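You operate a simulated robot arm through the tools that you are given. There is no shell and no other tool. Be economical: measure what you need, move in short steps, check, and stop when the job is done.

Carry out the task below with a simulated robot arm. There is one attempt and no reset: what you move stays moved.

Task
Test the load and set the breaker to the next mark above the reading.
Fine: tester on, one press of the test key, tester off at the end.

The check looks at the end state, three seconds after you hand in, the way a careful person would. Anything else that was tipped, shoved, dropped, spilled or broken makes it a failure.

Robot
A 6-joint arm with a two-finger parallel gripper, fixed in place. Base frame: the origin is at the foot of the arm, x ahead of it, y to its left, z up. Readings come in cm, degrees, newtons and seconds.
Its first joint turns from -66.0 to 66.0 degrees. Payload 2.1 kg.
The TCP is the grasp point between the finger pads, 3 cm short of the fingertips. In the tool frame z runs along the fingers and y along their closing line. The gripper opens to 9.4 cm. The fingers are 2.8 cm wide and 1 cm thick; the gripper's body (5 by 9.6 cm) begins 5.5 cm behind the TCP.
Orientation is that of the tool frame in the base frame, as a unit quaternion [x, y, z, w]. With the fingers straight down and closing along the base's y, the tool's x points along the base's -x, its y along +y and its z along -z.

Tools
- The arm moves only by the tool drive_tool. Its argument "targets" is a list of rows, each a list of 2 entries, a list of its own where there are three numbers: the shift along the tool's x, y, z in m, then the turn, a rotation vector about the tool's x, y, z in degrees. In form: [[[tx, ty, tz], [wx, wy, wz]], ...]. A call has 1 to 10 rows; each row shifts and turns the commanded pose from where the row before left it, along the tool's axes as they then stand. "fingers" is the finger opening in m, from 0 to 0.094, set as the call begins (left out, the last holds). Each row takes 0.2 s and may step no farther than 5 cm and 8.6 degrees from the row before; otherwise, or with a gripper value out of range, the whole call is refused. Where a pose cannot be reached the arm comes as near as it can. A force on the tool above 40 N (or 10 N above the force at the start of the call, whichever is more), or a blocked arm, ends the call early, and 0.2 s more pass. The fingers move at their own pace (about 7.2 cm/s each) and stop on an object; they squeeze with about 40 N. The grip force told is the motor's: it shows also when the fingers shut on nothing. Time passes only in rows, and 0.2 s behind the last, so rows that do not move let the fingers close. The reply holds the time, the measured pose of the TCP, the force on the tool along the base axes, the opening and the grip force, in the units named above and with some noise, and new pictures: "show" is both (left out), scene, wrist or none.
- Cameras (640 x 400 px; columns grow to the right, rows downward): "scene" is fixed at [6.59, -36.63, 50.49]; the picture's right is [0.75, -0.66, 0.00], its down [-0.32, -0.37, -0.87] and it looks along [0.57, 0.66, -0.49] (base axes); focal length 362 px, centre (320, 200). "wrist" rides on the gripper at [7.6, 1.4, -10.3] in the tool frame; the picture's right is [-0.18, 0.98, 0.00], its down [-0.75, -0.14, -0.64] and it looks along [-0.63, -0.12, 0.77] (tool axes); focal length 243 px, centre (320, 200). There is no depth. A picture from a camera that has moved, and an enlarged one, comes with that camera's place and axes in the base frame and with its lens. The place of the scene camera against the robot may be out by one fixed shift of up to 1.8 cm in any direction.
- close_up(camera, box): a new picture of the part [left, top, right, bottom] of that camera's present view, enlarged. No time passes.
- hand_in(): hands the job in; it is judged then, once.

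Work in short steps. Places have to be worked out from the pictures, the camera data and where the tool is seen: move nearer, look again, correct. Check each grasp and each placing, and mend what went wrong. You have 120 turns and 200 pictures in all, those below and enlarged ones among them. Open the gripper and draw the arm clear of the work before you hand the job in, unless the task says otherwise; then end with one line.

The tools are called after "Call:" as name(argument=value, ...) on one line, values as JSON. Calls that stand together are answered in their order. drive_tool: Moves the arm, as the interface text tells. Its arguments: {"type":"object","properties":{"targets":{"type":"array","items":{"type":"array"}},"fingers":{"type":"number"},"show":{"type":"string","enum":["both","scene","wrist","none"]}},"required":["targets"]} The other tools are called the same way: close_up (camera, box) takes an enlarged picture of a part of a camera's view; hand_in () hands the job in.

At the start:

```text
time: 0.0
ee_pos: [26.14, 0.43, 33.9]
tool_rot: [0.0, 1.0, 0.0, 0.002]
contact_force: [0.3, -0.4, -0.7]
gripper_width: 9.41
grip_force: 0.0
```

scene: 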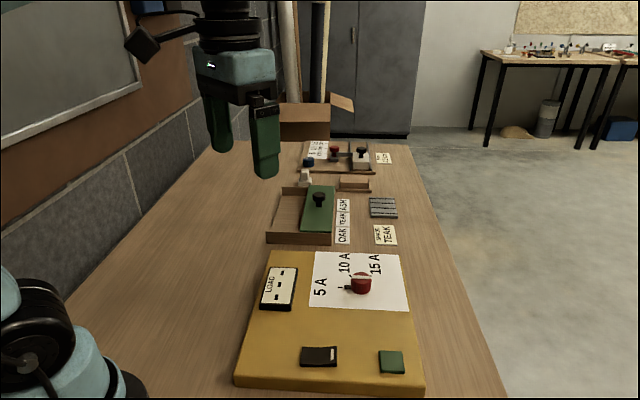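
wrist: 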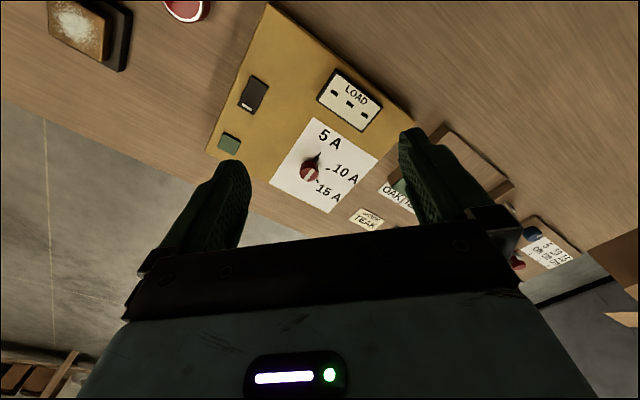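

I'll begin with enlarged views of the board to identify the switch, key, dial and display.

Call:
close_up(camera="scene", box=[220, 240, 440, 400])

Call:
close_up(camera="wrist", box=[180, 0, 420, 220])

Call:
close_up(camera="scene", box=[240, 120, 440, 250])

```text
2.50 times, centred on (330, 320) of scene
camera zoom: at [6.59, -36.63, 50.49], right [0.75, -0.66, 0.0], down [-0.32, -0.37, -0.87], along [0.57, 0.66, -0.49], focal length 904 px, centre (295, -100)
```

zoom: 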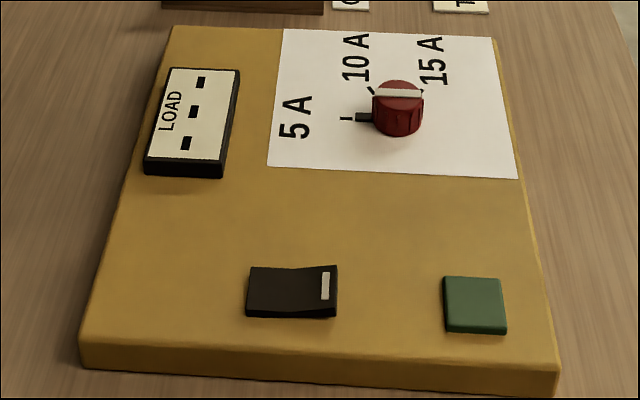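

```text
1.82 times, centred on (300, 110) of wrist
camera zoom: at [18.56, 1.99, 44.09], right [0.18, 0.98, 0.0], down [0.75, -0.14, 0.64], along [0.63, -0.12, -0.77], focal length 441 px, centre (356, 364)
```

zoom: 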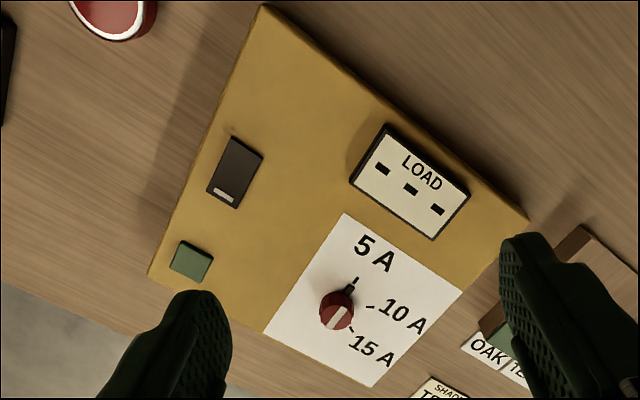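

```text
3.08 times, centred on (340, 185) of scene
camera zoom: at [6.59, -36.63, 50.49], right [0.75, -0.66, 0.0], down [-0.32, -0.37, -0.87], along [0.57, 0.66, -0.49], focal length 1113 px, centre (258, 246)
```

zoom: 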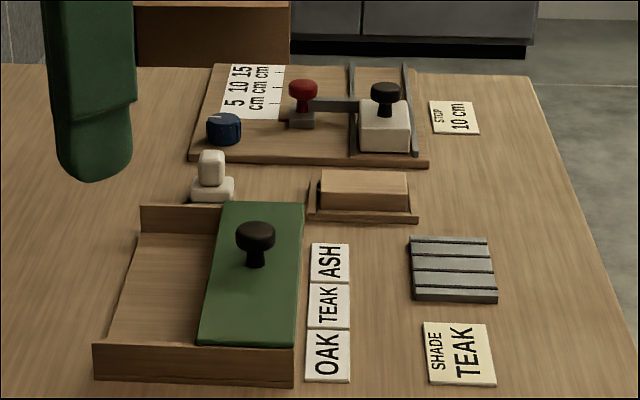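

The board has a rocker, a green key, a dial and a socket, but I see no display yet. I'll look at the items to the upper left of the wrist view.

Call:
close_up(camera="wrist", box=[0, 0, 240, 150])

Call:
drive_tool(targets=[[[0.05, 0, 0], [0, 0, 0]], [[0.03, 0, -0.02], [0, 0, 0]]])

```text
2.67 times, centred on (120, 75) of wrist
camera zoom: at [18.56, 1.99, 44.09], right [0.18, 0.98, 0.0], down [0.75, -0.14, 0.64], along [0.63, -0.12, -0.77], focal length 647 px, centre (853, 533)
```

zoom: 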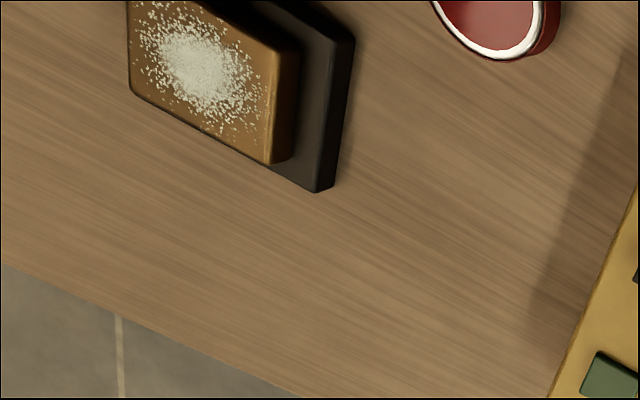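

```text
time: 0.6
ee_pos: [18.26, 0.43, 35.9]
tool_rot: [0.0, 1.0, 0.0, 0.001]
contact_force: [0.2, -0.5, 0.2]
gripper_width: 9.39
grip_force: 0.1
camera wrist: at [10.55, 1.94, 46.09], right [0.18, 0.98, 0.0], down [0.75, -0.14, 0.64], along [0.63, -0.12, -0.77], focal length 243 px, centre (320, 200)
```

scene: 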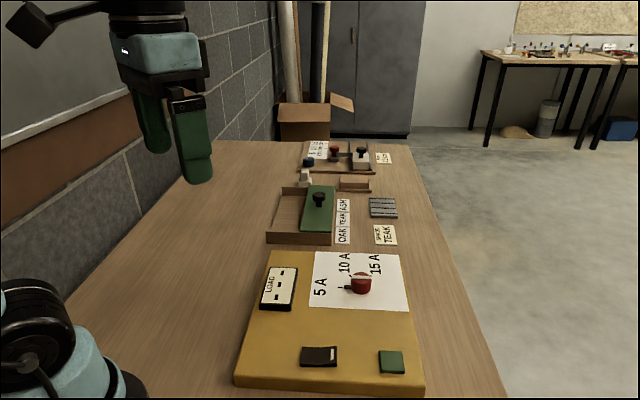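
wrist: 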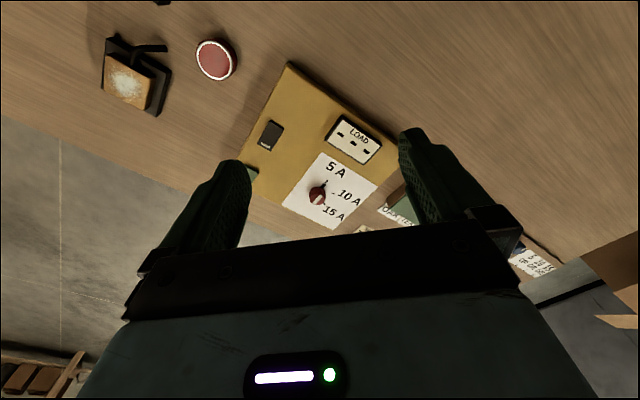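

No separate tester is in sight, so the LOAD plate is probably its display. I'll go lower for a closer view of the board.

Call:
drive_tool(targets=[[[-0.02, -0.01, 0.04], [0, 0, 0]], [[-0.02, -0.01, 0.04], [0, 0, 0]], [[0, -0.02, 0.03], [0, 0, 0]]], show="wrist")

Call:
close_up(camera="wrist", box=[180, 0, 420, 200])

Call:
close_up(camera="scene", box=[250, 240, 420, 320])

```text
time: 1.4
ee_pos: [22.32, -3.5, 25.0]
tool_rot: [0.0, 1.0, 0.0, 0.001]
contact_force: [-0.1, 0.2, 0.3]
gripper_width: 9.39
grip_force: 0.1
camera wrist: at [14.64, -2.01, 35.11], right [0.18, 0.98, 0.0], down [0.75, -0.14, 0.64], along [0.63, -0.12, -0.77], focal length 243 px, centre (320, 200)
```

wrist: 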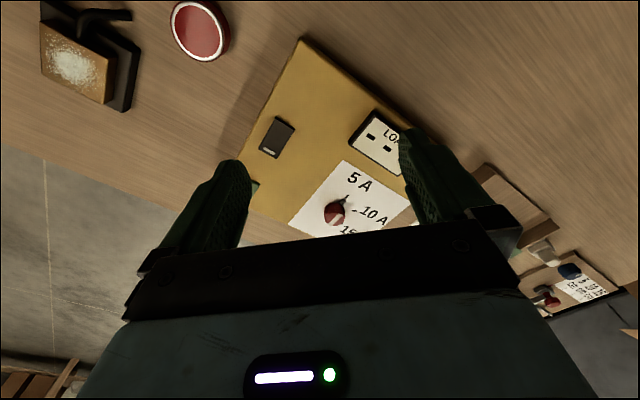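

```text
2.00 times, centred on (300, 100) of wrist
camera zoom: at [14.64, -2.01, 35.11], right [0.18, 0.98, 0.0], down [0.75, -0.14, 0.64], along [0.63, -0.12, -0.77], focal length 485 px, centre (360, 400)
```

zoom: 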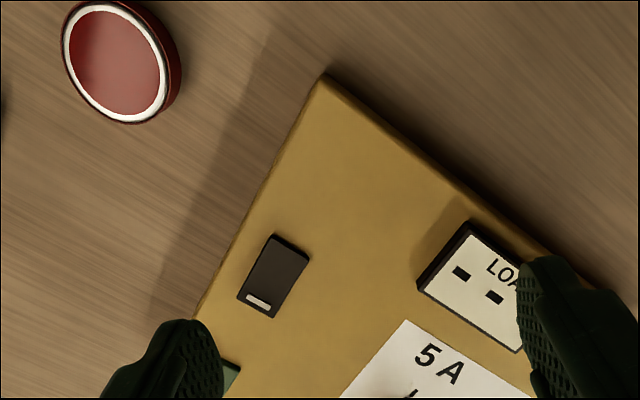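

```text
3.76 times, centred on (335, 280) of scene
camera zoom: at [6.59, -36.63, 50.49], right [0.75, -0.66, 0.0], down [-0.32, -0.37, -0.87], along [0.57, 0.66, -0.49], focal length 1361 px, centre (264, -101)
```

zoom: 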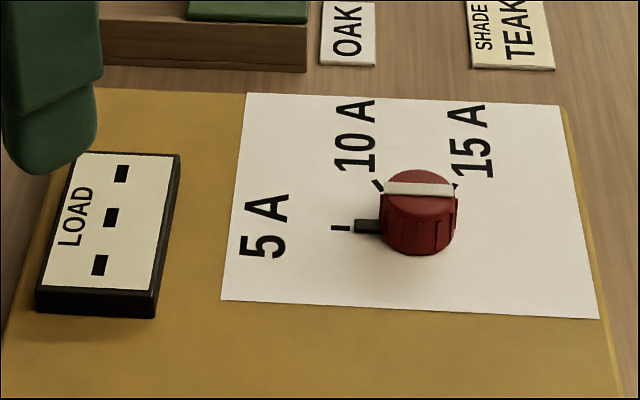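

Knob points at 5 A; the plate shows three dashes. Let me see how the rocker is tilted.

Call:
close_up(camera="scene", box=[290, 335, 410, 385])

Call:
close_up(camera="wrist", box=[245, 105, 305, 170])

```text
5.33 times, centred on (350, 360) of scene
camera zoom: at [6.59, -36.63, 50.49], right [0.75, -0.66, 0.0], down [-0.32, -0.37, -0.87], along [0.57, 0.66, -0.49], focal length 1928 px, centre (160, -653)
```

zoom: 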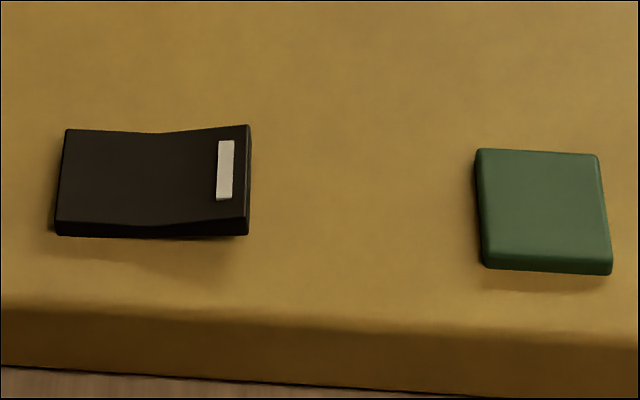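

```text
6.15 times, centred on (275, 138) of wrist
camera zoom: at [14.64, -2.01, 35.11], right [0.18, 0.98, 0.0], down [0.75, -0.14, 0.64], along [0.63, -0.12, -0.77], focal length 1493 px, centre (597, 585)
```

zoom: 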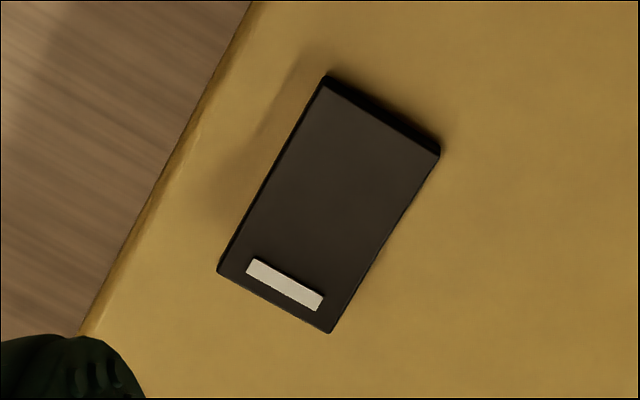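

The white-marked end is raised, so the tester is off; I put that mark at about (29.1, -11.5, 6). I'll close the fingers and move above it, turned so the closing line runs along the rocker.

Call:
drive_tool(targets=[[[-0.017, -0.02, 0.025], [0, 0, 0]], [[-0.017, -0.02, 0.025], [0, 0, 0]], [[-0.017, -0.02, 0.025], [0, 0, 0]], [[-0.017, -0.021, 0.025], [0, 0, 0]], [[0, 0, 0], [0, 0, -7.8]], [[0, 0, 0], [0, 0, -7.8]], [[0, 0, 0], [0, 0, -7.8]], [[0, 0, 0], [0, 0, -7.8]], [[0, 0, 0], [0, 0, -7.8]], [[0, 0, 0], [0, 0, -7.8]]], fingers=0)

```text
time: 3.6
ee_pos: [29.15, -11.61, 14.97]
tool_rot: [-0.398, 0.917, 0.0, 0.001]
contact_force: [-0.5, -0.4, 0.8]
gripper_width: 0.0
grip_force: 32.8
camera wrist: at [22.78, -16.09, 25.09], right [-0.59, 0.81, 0.0], down [0.62, 0.45, 0.64], along [0.52, 0.38, -0.77], focal length 243 px, centre (320, 200)
```

scene: 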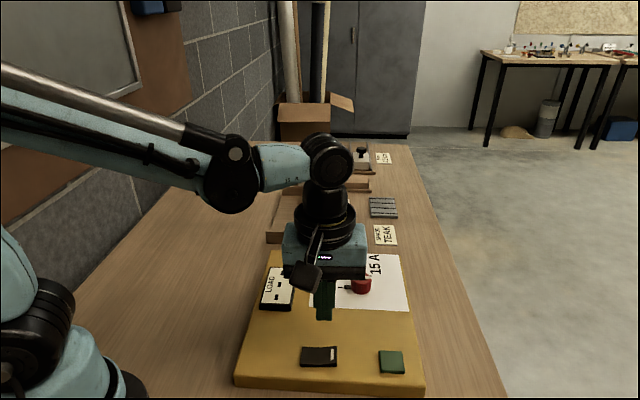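
wrist: 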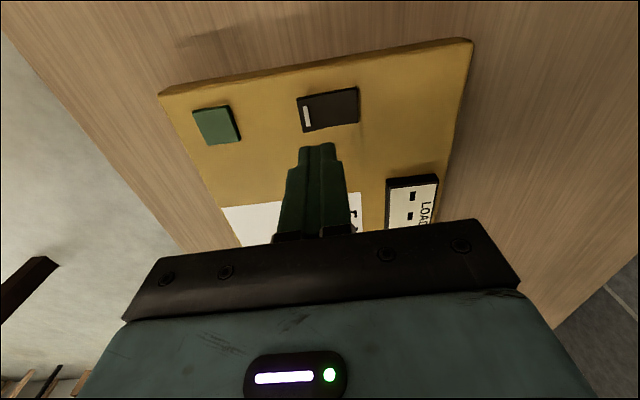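

The newer view puts the mark at about (29.6, -12.3), with the surface a little lower than I'd guessed. I'll correct and come down in part.

Call:
drive_tool(targets=[[[0.001, -0.008, 0.03], [0, 0, 0]], [[0, 0, 0.015], [0, 0, 0]]])

Call:
close_up(camera="wrist", box=[200, 40, 420, 180])

Call:
close_up(camera="scene", box=[240, 280, 440, 400])

```text
time: 4.2
ee_pos: [29.49, -12.25, 10.48]
tool_rot: [-0.398, 0.918, 0.0, 0.0]
contact_force: [0.6, -0.4, -0.4]
gripper_width: 0.01
grip_force: 33.1
camera wrist: at [23.29, -16.72, 20.63], right [-0.59, 0.81, 0.0], down [0.62, 0.45, 0.64], along [0.52, 0.38, -0.77], focal length 243 px, centre (320, 200)
```

scene: 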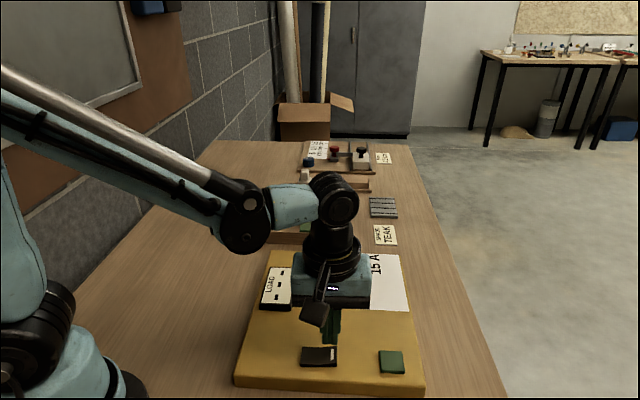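
wrist: 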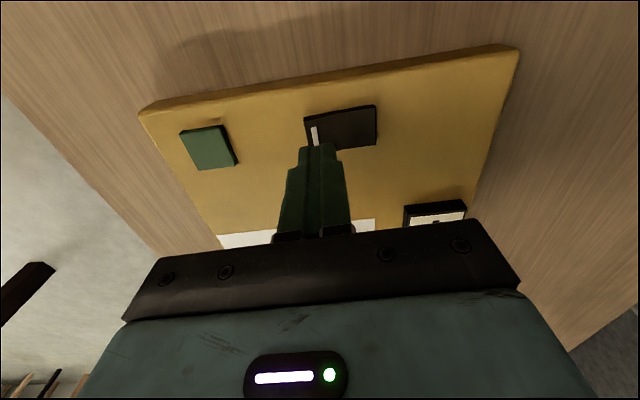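

```text
2.86 times, centred on (310, 110) of wrist
camera zoom: at [23.29, -16.72, 20.63], right [-0.59, 0.81, 0.0], down [0.62, 0.45, 0.64], along [0.52, 0.38, -0.77], focal length 693 px, centre (349, 457)
```

zoom: 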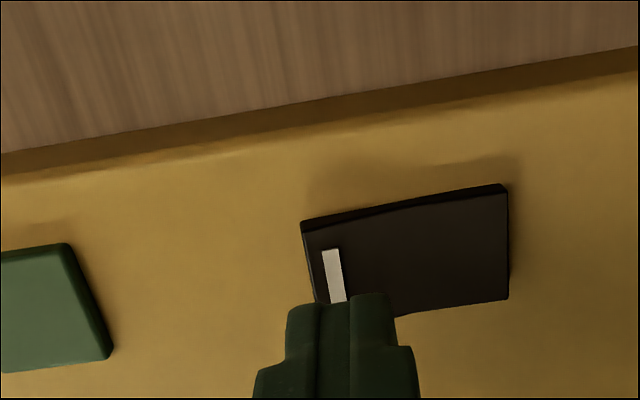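

```text
3.20 times, centred on (340, 340) of scene
camera zoom: at [6.59, -36.63, 50.49], right [0.75, -0.66, 0.0], down [-0.32, -0.37, -0.87], along [0.57, 0.66, -0.49], focal length 1157 px, centre (256, -248)
```

zoom: 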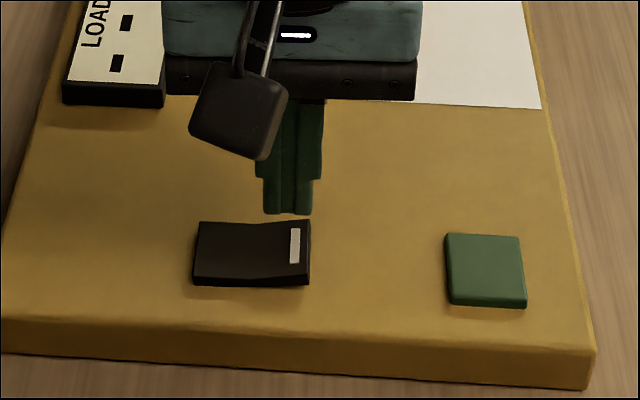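

The fingertip is just short of the mark, so I'll shift slightly and press down in small steps.

Call:
drive_tool(targets=[[[0.003, -0.004, 0], [0, 0, 0]], [[0, 0, 0.006], [0, 0, 0]], [[0, 0, 0.005], [0, 0, 0]], [[0, 0, 0.004], [0, 0, 0]]])

Call:
close_up(camera="scene", box=[240, 280, 440, 400])

```text
time: 5.2
ee_pos: [29.59, -12.75, 8.86]
tool_rot: [-0.397, 0.918, 0.0, 0.001]
contact_force: [0.4, -0.3, 0.3]
gripper_width: 0.0
grip_force: 32.8
camera wrist: at [23.35, -17.23, 19.09], right [-0.59, 0.81, 0.0], down [0.62, 0.45, 0.64], along [0.52, 0.38, -0.77], focal length 243 px, centre (320, 200)
```

scene: 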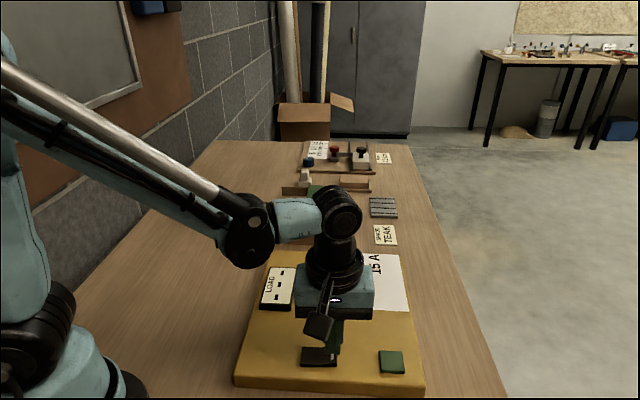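
wrist: 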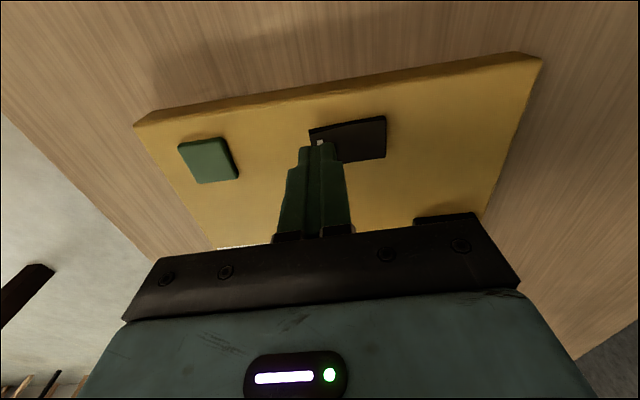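

```text
3.20 times, centred on (340, 340) of scene
camera zoom: at [6.59, -36.63, 50.49], right [0.75, -0.66, 0.0], down [-0.32, -0.37, -0.87], along [0.57, 0.66, -0.49], focal length 1157 px, centre (256, -248)
```

zoom: 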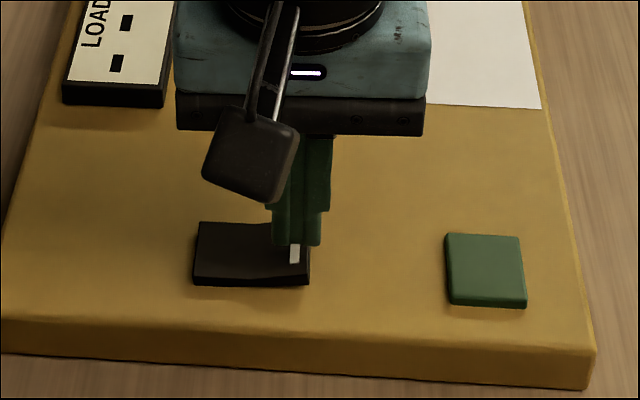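

No contact yet, tip at z 5.9 and well lined up. I'll press on down.

Call:
drive_tool(targets=[[[0, 0, 0.003], [0, 0, 0]], [[0, 0, 0.003], [0, 0, 0]], [[0, 0, 0.003], [0, 0, 0]]], show="none")

Call:
close_up(camera="scene", box=[240, 280, 440, 400])

```text
time: 6.0
ee_pos: [29.56, -12.73, 7.98]
tool_rot: [-0.397, 0.918, 0.0, 0.001]
contact_force: [0.4, -0.3, 0.6]
gripper_width: 0.0
grip_force: 32.9
```

```text
3.20 times, centred on (340, 340) of scene
camera zoom: at [6.59, -36.63, 50.49], right [0.75, -0.66, 0.0], down [-0.32, -0.37, -0.87], along [0.57, 0.66, -0.49], focal length 1157 px, centre (256, -248)
```

zoom: 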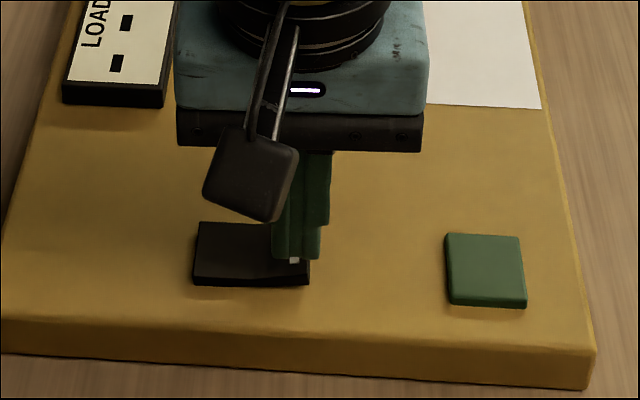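

Still free at tip z 5.0; continuing down.

Call:
drive_tool(targets=[[[0, 0, 0.003], [0, 0, 0]], [[0, 0, 0.002], [0, 0, 0]], [[0, 0, 0.002], [0, 0, 0]]], show="none")

Call:
close_up(camera="scene", box=[240, 280, 440, 400])

```text
time: 6.8
ee_pos: [29.71, -12.82, 7.32]
tool_rot: [-0.396, 0.918, 0.001, 0.001]
contact_force: [-0.7, 0.4, 0.5]
gripper_width: 0.01
grip_force: 32.4
```

```text
3.20 times, centred on (340, 340) of scene
camera zoom: at [6.59, -36.63, 50.49], right [0.75, -0.66, 0.0], down [-0.32, -0.37, -0.87], along [0.57, 0.66, -0.49], focal length 1157 px, centre (256, -248)
```

zoom: 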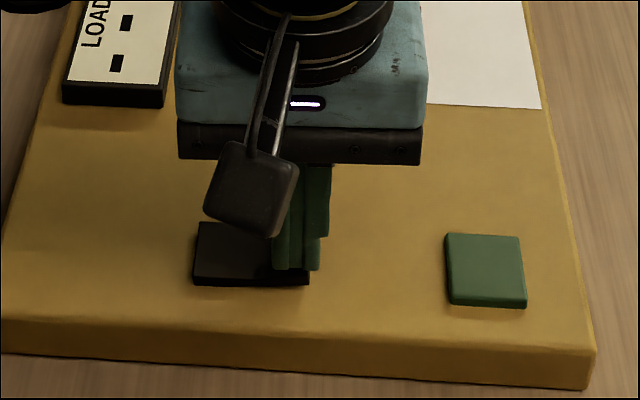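

Tip z is 4.3 and the pose shifted a little, so contact may be starting. I'll press a few more millimetres.

Call:
drive_tool(targets=[[[0, 0, 0.002], [0, 0, 0]], [[0, 0, 0.002], [0, 0, 0]]], show="none")

Call:
close_up(camera="scene", box=[240, 280, 440, 400])

```text
time: 7.4
ee_pos: [29.62, -12.74, 6.98]
tool_rot: [-0.397, 0.918, 0.0, 0.001]
contact_force: [0.3, -0.2, 0.3]
gripper_width: 0.01
grip_force: 33.0
```

```text
3.20 times, centred on (340, 340) of scene
camera zoom: at [6.59, -36.63, 50.49], right [0.75, -0.66, 0.0], down [-0.32, -0.37, -0.87], along [0.57, 0.66, -0.49], focal length 1157 px, centre (256, -248)
```

zoom: 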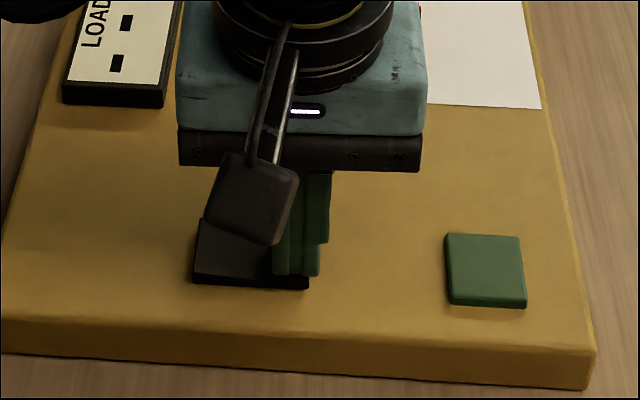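

The rocker appears to have tipped, so I'll lift off and check it and the plate.

Call:
drive_tool(targets=[[[0, 0, -0.04], [0, 0, 0]], [[0, 0, -0.04], [0, 0, 0]]])

Call:
close_up(camera="scene", box=[240, 250, 440, 400])

Call:
close_up(camera="wrist", box=[160, 40, 500, 240])

```text
time: 8.0
ee_pos: [29.48, -12.69, 14.98]
tool_rot: [-0.397, 0.918, -0.001, 0.001]
contact_force: [0.9, 0.1, 0.1]
gripper_width: 0.0
grip_force: 33.3
camera wrist: at [23.27, -17.16, 25.16], right [-0.59, 0.81, 0.0], down [0.62, 0.45, 0.64], along [0.52, 0.38, -0.77], focal length 243 px, centre (320, 200)
```

scene: 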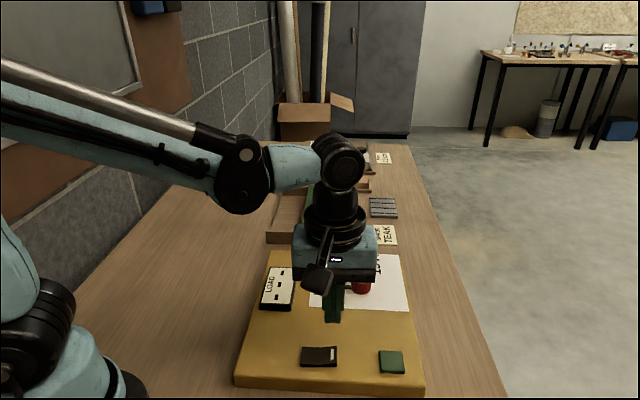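
wrist: 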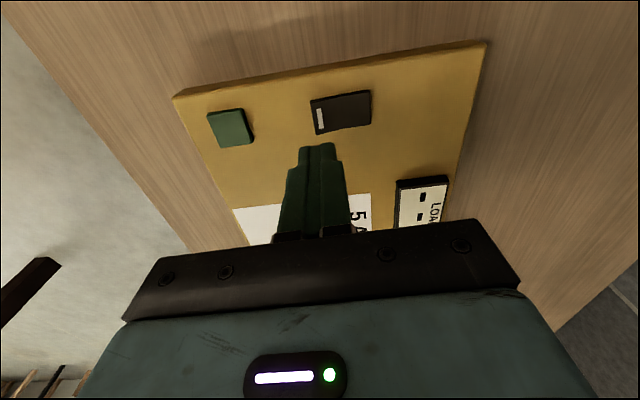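

```text
2.67 times, centred on (340, 325) of scene
camera zoom: at [6.59, -36.63, 50.49], right [0.75, -0.66, 0.0], down [-0.32, -0.37, -0.87], along [0.57, 0.66, -0.49], focal length 964 px, centre (267, -133)
```

zoom: 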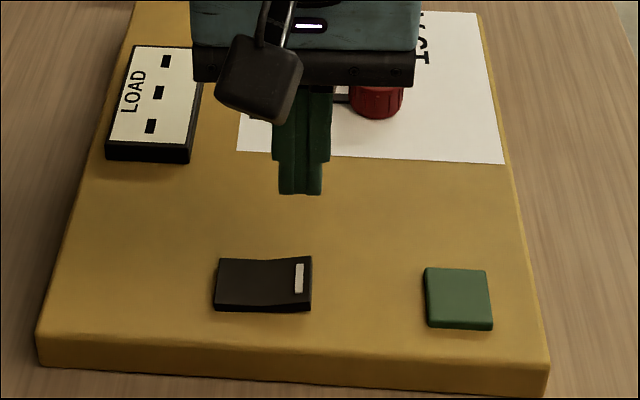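

```text
1.88 times, centred on (330, 140) of wrist
camera zoom: at [23.27, -17.16, 25.16], right [-0.59, 0.81, 0.0], down [0.62, 0.45, 0.64], along [0.52, 0.38, -0.77], focal length 457 px, centre (301, 313)
```

zoom: 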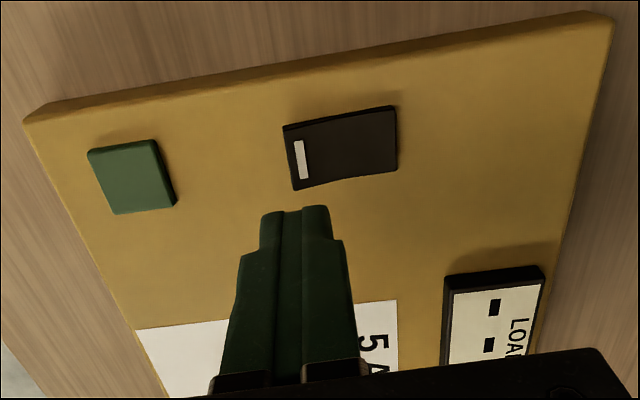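

The rocker sprang back, still up at the mark, so I didn't press far enough. I'll go down again, deeper.

Call:
drive_tool(targets=[[[0, 0, 0.04], [0, 0, 0]], [[0, 0, 0.03], [0, 0, 0]], [[0, 0, 0.01], [0, 0, 0]], [[0, 0, 0.002], [0, 0, 0]], [[0, 0, 0.002], [0, 0, 0]], [[0, 0, 0.002], [0, 0, 0]]], show="none")

Call:
close_up(camera="scene", box=[290, 320, 410, 390])

```text
time: 9.1
ee_pos: [29.66, -12.65, 6.77]
tool_rot: [-0.397, 0.918, 0.001, -0.001]
contact_force: [-0.8, 1.0, 17.8]
gripper_width: 0.0
grip_force: 32.9
stopped in row 5: the force on the tool passed its limit (the readings are from after the stop); the commanded pose is now the measured one
```

```text
5.33 times, centred on (350, 355) of scene
camera zoom: at [6.58, -36.63, 50.49], right [0.75, -0.66, 0.0], down [-0.32, -0.37, -0.87], along [0.57, 0.66, -0.49], focal length 1928 px, centre (160, -627)
```

zoom: 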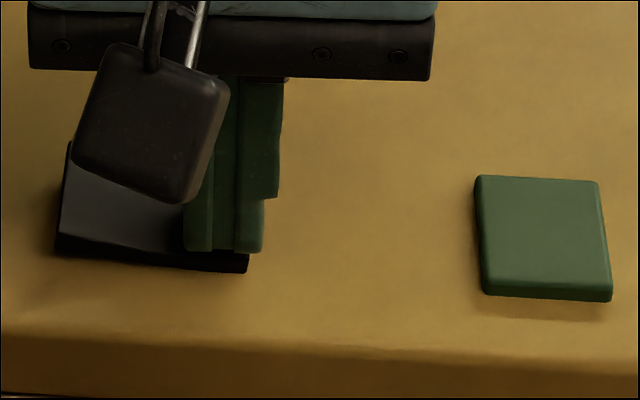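

It clearly flipped this time, with the left end raised and 18 N felt. I'll lift off and check that it holds.

Call:
drive_tool(targets=[[[0, 0, -0.04], [0, 0, 0]], [[0, 0, -0.04], [0, 0, 0]]])

Call:
close_up(camera="scene", box=[240, 250, 440, 400])

Call:
close_up(camera="wrist", box=[160, 40, 500, 240])

```text
time: 9.7
ee_pos: [29.53, -12.66, 14.8]
tool_rot: [-0.397, 0.918, 0.0, 0.0]
contact_force: [0.3, 0.3, 0.3]
gripper_width: 0.0
grip_force: 32.6
camera wrist: at [23.25, -17.29, 24.91], right [-0.59, 0.81, 0.0], down [0.62, 0.45, 0.64], along [0.52, 0.38, -0.77], focal length 243 px, centre (320, 200)
```

scene: 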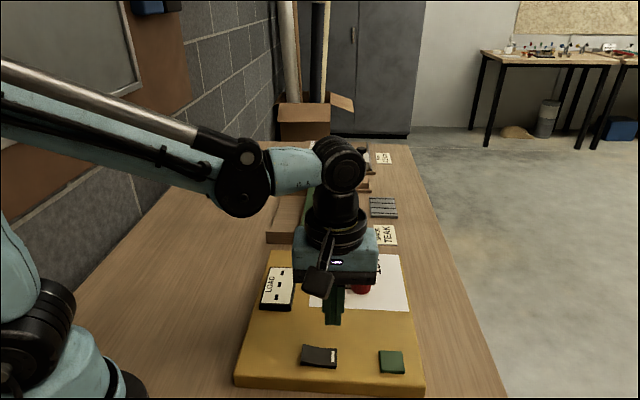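
wrist: 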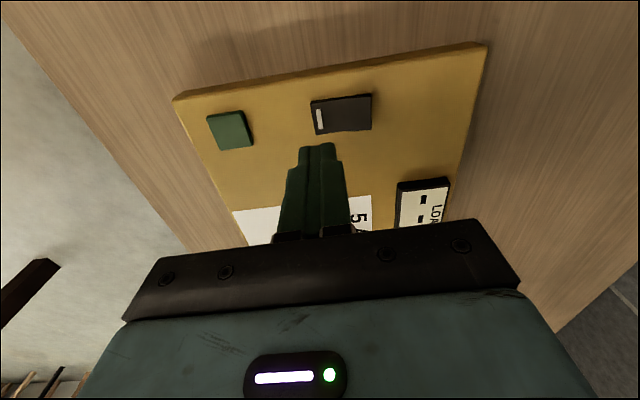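

```text
2.67 times, centred on (340, 325) of scene
camera zoom: at [6.59, -36.63, 50.49], right [0.75, -0.66, 0.0], down [-0.32, -0.37, -0.87], along [0.57, 0.66, -0.49], focal length 964 px, centre (267, -133)
```

zoom: 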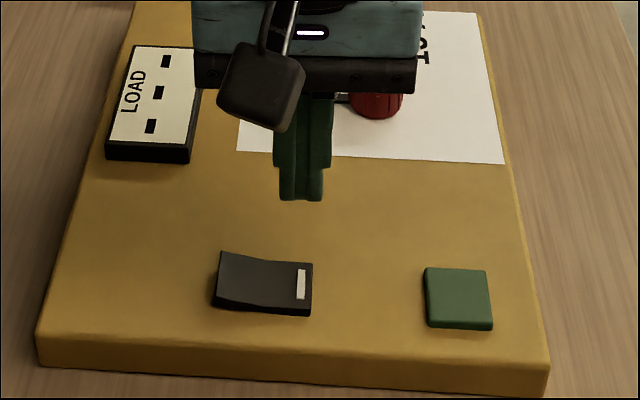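

```text
1.88 times, centred on (330, 140) of wrist
camera zoom: at [23.25, -17.29, 24.91], right [-0.59, 0.81, 0.0], down [0.62, 0.45, 0.64], along [0.52, 0.38, -0.77], focal length 457 px, centre (301, 313)
```

zoom: 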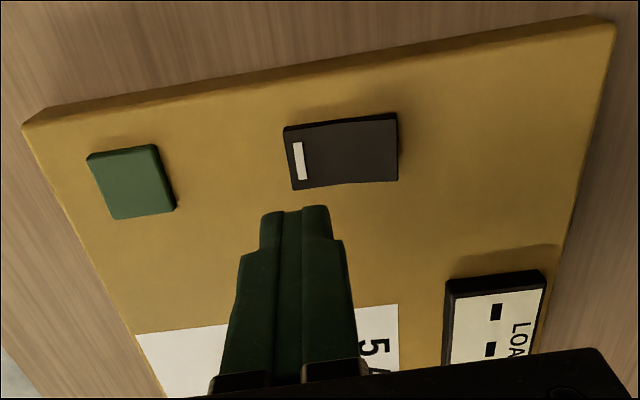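

The rocker is latched on and the plate shows dashes, ready. I put the green key at about (34.9, -18.5) and will hover over it.

Call:
drive_tool(targets=[[[0.003, -0.04, 0], [0, 0, 0]], [[0.003, -0.039, 0.0], [0, 0, 0]], [[0, 0, 0.04], [0, 0, 0]]])

Call:
close_up(camera="scene", box=[240, 250, 440, 400])

```text
time: 10.5
ee_pos: [34.89, -18.66, 10.6]
tool_rot: [-0.397, 0.918, 0.002, -0.001]
contact_force: [-0.6, -0.5, -0.3]
gripper_width: 0.0
grip_force: 33.0
camera wrist: at [28.62, -23.1, 20.78], right [-0.59, 0.81, 0.0], down [0.62, 0.45, 0.64], along [0.52, 0.38, -0.77], focal length 243 px, centre (320, 200)
```

scene: 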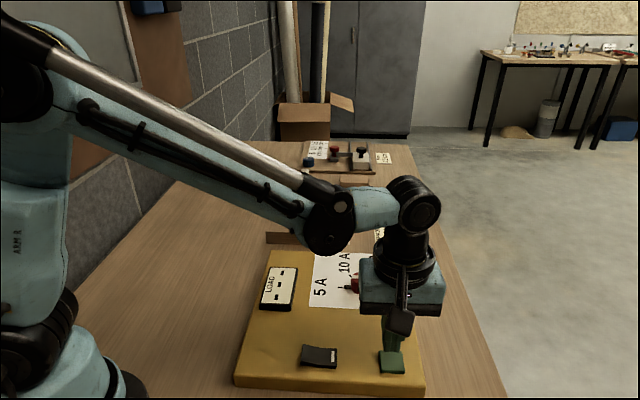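
wrist: 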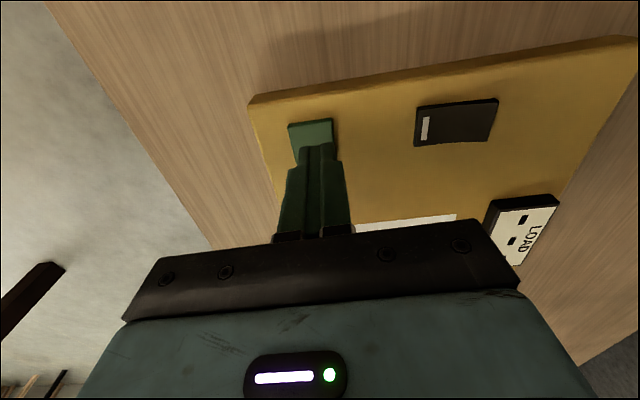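

```text
2.67 times, centred on (340, 325) of scene
camera zoom: at [6.59, -36.63, 50.49], right [0.75, -0.66, 0.0], down [-0.32, -0.37, -0.87], along [0.57, 0.66, -0.49], focal length 964 px, centre (267, -133)
```

zoom: 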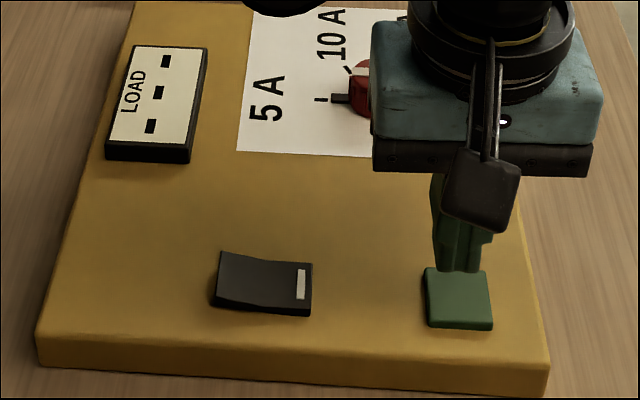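

The tip is over the key and the plate is in view of the scene camera. I'll do one continuous press.

Call:
drive_tool(targets=[[[0, 0, 0.018], [0, 0, 0]], [[0, 0, 0.005], [0, 0, 0]], [[0, 0, 0.003], [0, 0, 0]], [[0, 0, 0.002], [0, 0, 0]], [[0, 0, 0.002], [0, 0, 0]]], show="none")

Call:
close_up(camera="scene", box=[240, 250, 440, 400])

```text
time: 11.7
ee_pos: [34.95, -18.56, 7.73]
tool_rot: [-0.398, 0.917, 0.0, 0.0]
contact_force: [0.1, -0.4, -0.1]
gripper_width: 0.01
grip_force: 32.8
```

```text
2.67 times, centred on (340, 325) of scene
camera zoom: at [6.59, -36.63, 50.49], right [0.75, -0.66, 0.0], down [-0.32, -0.37, -0.87], along [0.57, 0.66, -0.49], focal length 964 px, centre (267, -133)
```

zoom: 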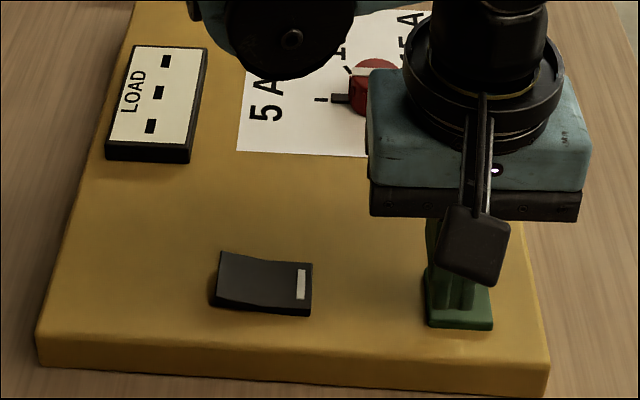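

No contact force yet at tip z 4.7; continuing the same press.

Call:
drive_tool(targets=[[[0, 0, 0.002], [0, 0, 0]], [[0, 0, 0.002], [0, 0, 0]], [[0, 0, 0.002], [0, 0, 0]]], show="none")

Call:
close_up(camera="scene", box=[240, 250, 440, 400])

```text
time: 12.5
ee_pos: [34.87, -18.58, 7.1]
tool_rot: [-0.397, 0.918, 0.001, -0.001]
contact_force: [0.3, -0.5, -0.8]
gripper_width: 0.0
grip_force: 33.2
```

```text
2.67 times, centred on (340, 325) of scene
camera zoom: at [6.59, -36.63, 50.49], right [0.75, -0.66, 0.0], down [-0.32, -0.37, -0.87], along [0.57, 0.66, -0.49], focal length 964 px, centre (267, -133)
```

zoom: 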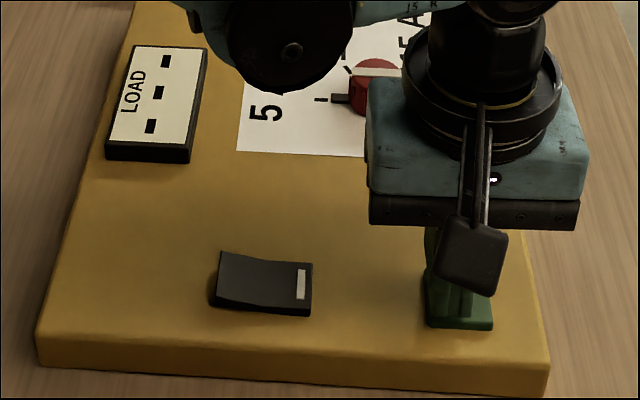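

Still no resistance and no reading; a few more millimetres in the same stroke.

Call:
drive_tool(targets=[[[0, 0, 0.0015], [0, 0, 0]], [[0, 0, 0.0015], [0, 0, 0]]], show="none")

Call:
close_up(camera="scene", box=[240, 250, 440, 400])

```text
time: 13.1
ee_pos: [34.94, -18.54, 6.81]
tool_rot: [-0.397, 0.918, 0.001, -0.001]
contact_force: [0.2, -0.8, -0.3]
gripper_width: 0.02
grip_force: 33.4
```

```text
2.67 times, centred on (340, 325) of scene
camera zoom: at [6.59, -36.63, 50.49], right [0.75, -0.66, 0.0], down [-0.32, -0.37, -0.87], along [0.57, 0.66, -0.49], focal length 964 px, centre (267, -133)
```

zoom: 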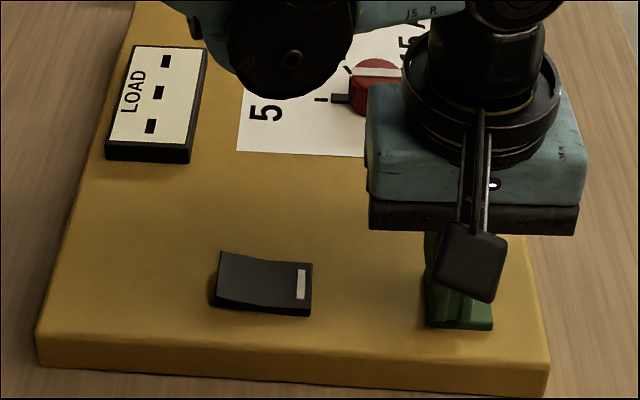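

Still nothing felt, so I'll check the wrist view of the contact before pressing further.

Call:
close_up(camera="wrist", box=[220, 80, 420, 220])

Call:
close_up(camera="scene", box=[360, 330, 440, 385])

```text
2.86 times, centred on (320, 150) of wrist
camera zoom: at [28.65, -23.09, 16.95], right [-0.59, 0.81, 0.0], down [0.62, 0.45, 0.64], along [0.52, 0.38, -0.77], focal length 693 px, centre (320, 343)
```

zoom: 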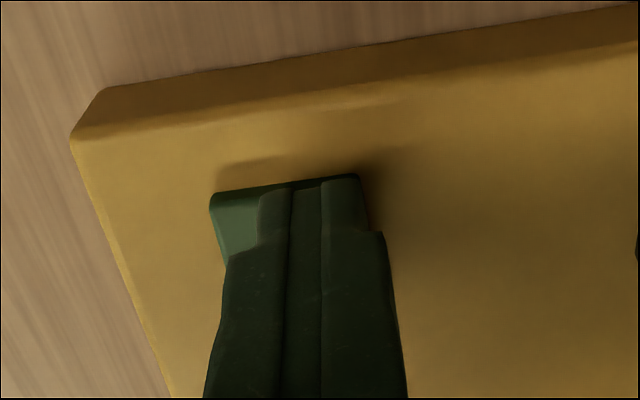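

```text
7.27 times, centred on (400, 358) of scene
camera zoom: at [6.59, -36.63, 50.49], right [0.75, -0.66, 0.0], down [-0.32, -0.37, -0.87], along [0.57, 0.66, -0.49], focal length 2630 px, centre (-262, -946)
```

zoom: 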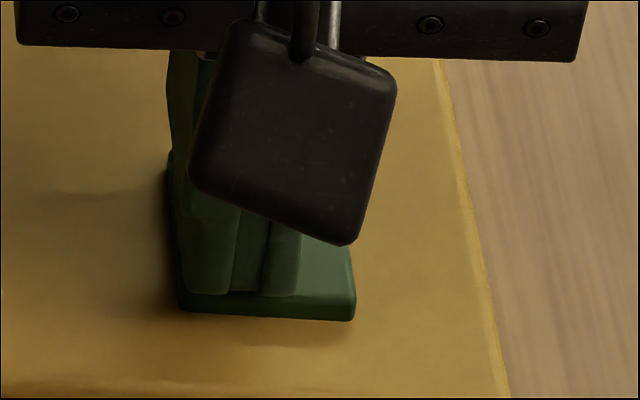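

The tip is over the key, apparently just about touching. I'll keep going down.

Call:
drive_tool(targets=[[[0, 0, 0.0015], [0, 0, 0]], [[0, 0, 0.0015], [0, 0, 0]], [[0, 0, 0.0015], [0, 0, 0]]], show="none")

Call:
close_up(camera="scene", box=[240, 250, 440, 400])

```text
time: 13.9
ee_pos: [34.94, -18.52, 6.31]
tool_rot: [-0.397, 0.918, 0.0, 0.0]
contact_force: [0.4, -0.8, 1.6]
gripper_width: 0.02
grip_force: 32.9
```

```text
2.67 times, centred on (340, 325) of scene
camera zoom: at [6.59, -36.63, 50.49], right [0.75, -0.66, 0.0], down [-0.32, -0.37, -0.87], along [0.57, 0.66, -0.49], focal length 964 px, centre (267, -133)
```

zoom: 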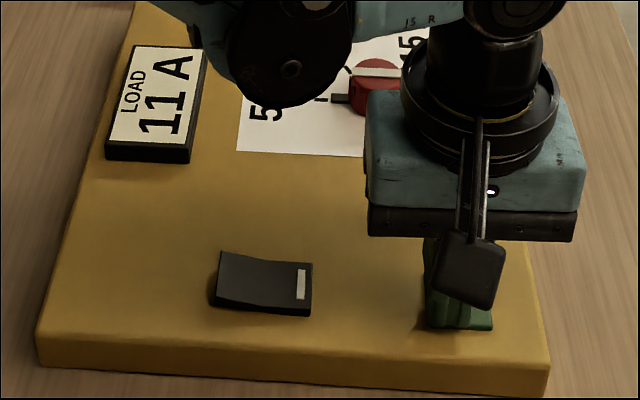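

The plate reads 11 A, so the next mark above is 15 A. I'll lift off the key and confirm the reading.

Call:
close_up(camera="scene", box=[255, 260, 305, 315])

Call:
drive_tool(targets=[[[0, 0, -0.04], [0, 0, 0]], [[0, 0, -0.05], [0, 0, 0]], [[0, 0, -0.03], [0, 0, 0]]])

Call:
close_up(camera="scene", box=[240, 250, 440, 400])

```text
7.27 times, centred on (280, 288) of scene
camera zoom: at [6.59, -36.63, 50.49], right [0.75, -0.66, 0.0], down [-0.32, -0.37, -0.87], along [0.57, 0.66, -0.49], focal length 2630 px, centre (611, -436)
```

zoom: 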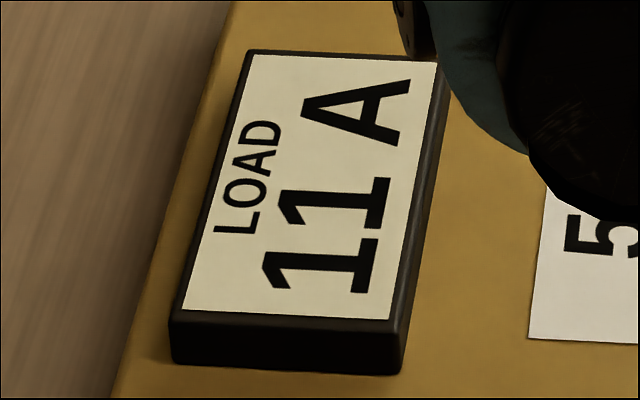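

```text
time: 14.7
ee_pos: [34.98, -18.44, 18.35]
tool_rot: [-0.397, 0.918, 0.0, 0.0]
contact_force: [-0.1, 0.0, 0.8]
gripper_width: 0.0
grip_force: 32.9
camera wrist: at [28.67, -23.04, 28.51], right [-0.59, 0.81, 0.0], down [0.62, 0.45, 0.64], along [0.52, 0.38, -0.77], focal length 243 px, centre (320, 200)
```

scene: 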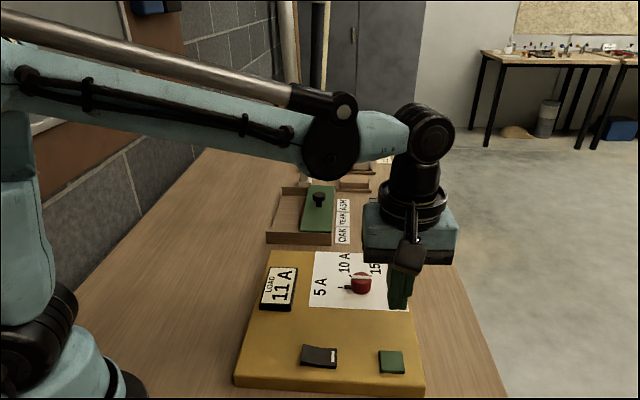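
wrist: 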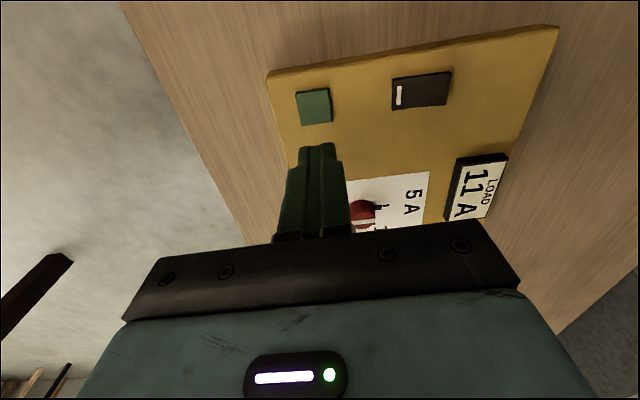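

```text
2.67 times, centred on (340, 325) of scene
camera zoom: at [6.59, -36.63, 50.49], right [0.75, -0.66, 0.0], down [-0.32, -0.37, -0.87], along [0.57, 0.66, -0.49], focal length 964 px, centre (267, -133)
```

zoom: 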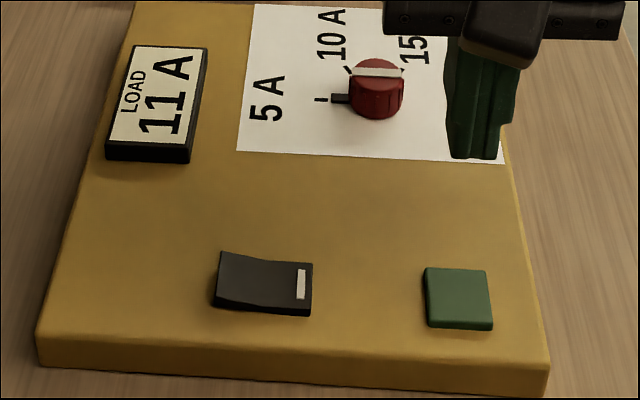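

Reading is 11 A, so the target is 15 A. I'll move near the dial, turn the tool so the fingers can close across the pointer, and open them for a closer look.

Call:
drive_tool(targets=[[[-0.038, 0.003, 0], [0, 0, 0]], [[-0.038, 0.003, 0.0], [0, 0, 0]], [[-0.037, 0.004, 0], [0, 0, 0]], [[0, 0, 0], [0, 0, -7.9]], [[0, 0, 0], [0, 0, -7.9]], [[0, 0, 0], [0, 0, -7.9]], [[0, 0, 0], [0, 0, -7.9]], [[0, 0, 0], [0, 0, -7.9]], [[0, 0, 0], [0, 0, -7.9]], [[0, 0, 0], [0, 0, -7.9]]], fingers=0.06)

Call:
close_up(camera="wrist", box=[160, 40, 480, 240])

```text
time: 16.9
ee_pos: [41.83, -9.59, 18.42]
tool_rot: [0.778, -0.628, -0.001, 0.001]
contact_force: [0.0, 0.3, -0.3]
gripper_width: 5.99
grip_force: 0.1
camera wrist: at [42.15, -17.35, 28.54], right [-1.0, -0.03, 0.0], down [-0.02, 0.77, 0.64], along [-0.02, 0.64, -0.77], focal length 243 px, centre (320, 200)
```

scene: 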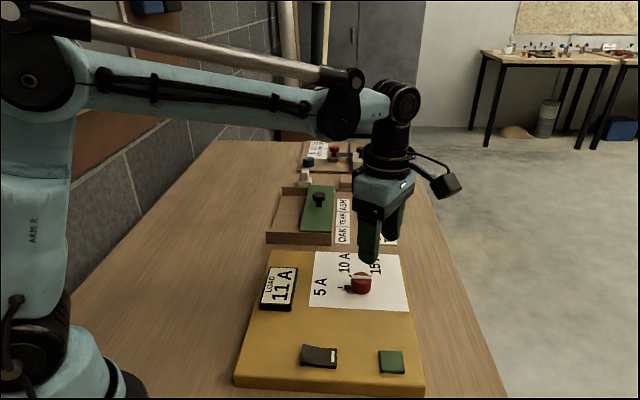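
wrist: 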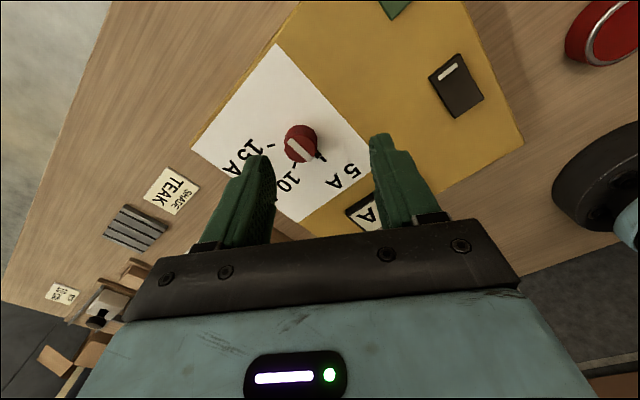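

```text
2.00 times, centred on (320, 140) of wrist
camera zoom: at [42.15, -17.35, 28.54], right [-1.0, -0.03, 0.0], down [-0.02, 0.77, 0.64], along [-0.02, 0.64, -0.77], focal length 485 px, centre (320, 320)
```

zoom: 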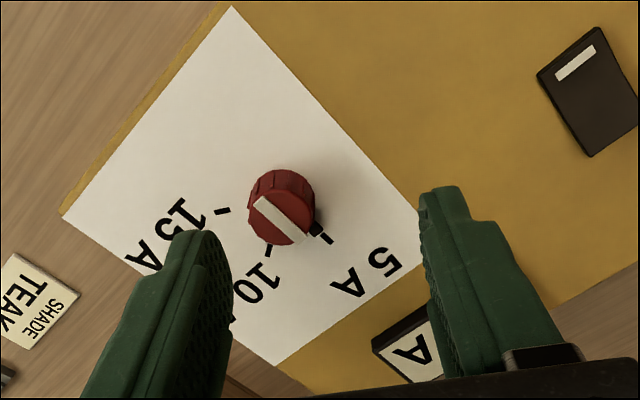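

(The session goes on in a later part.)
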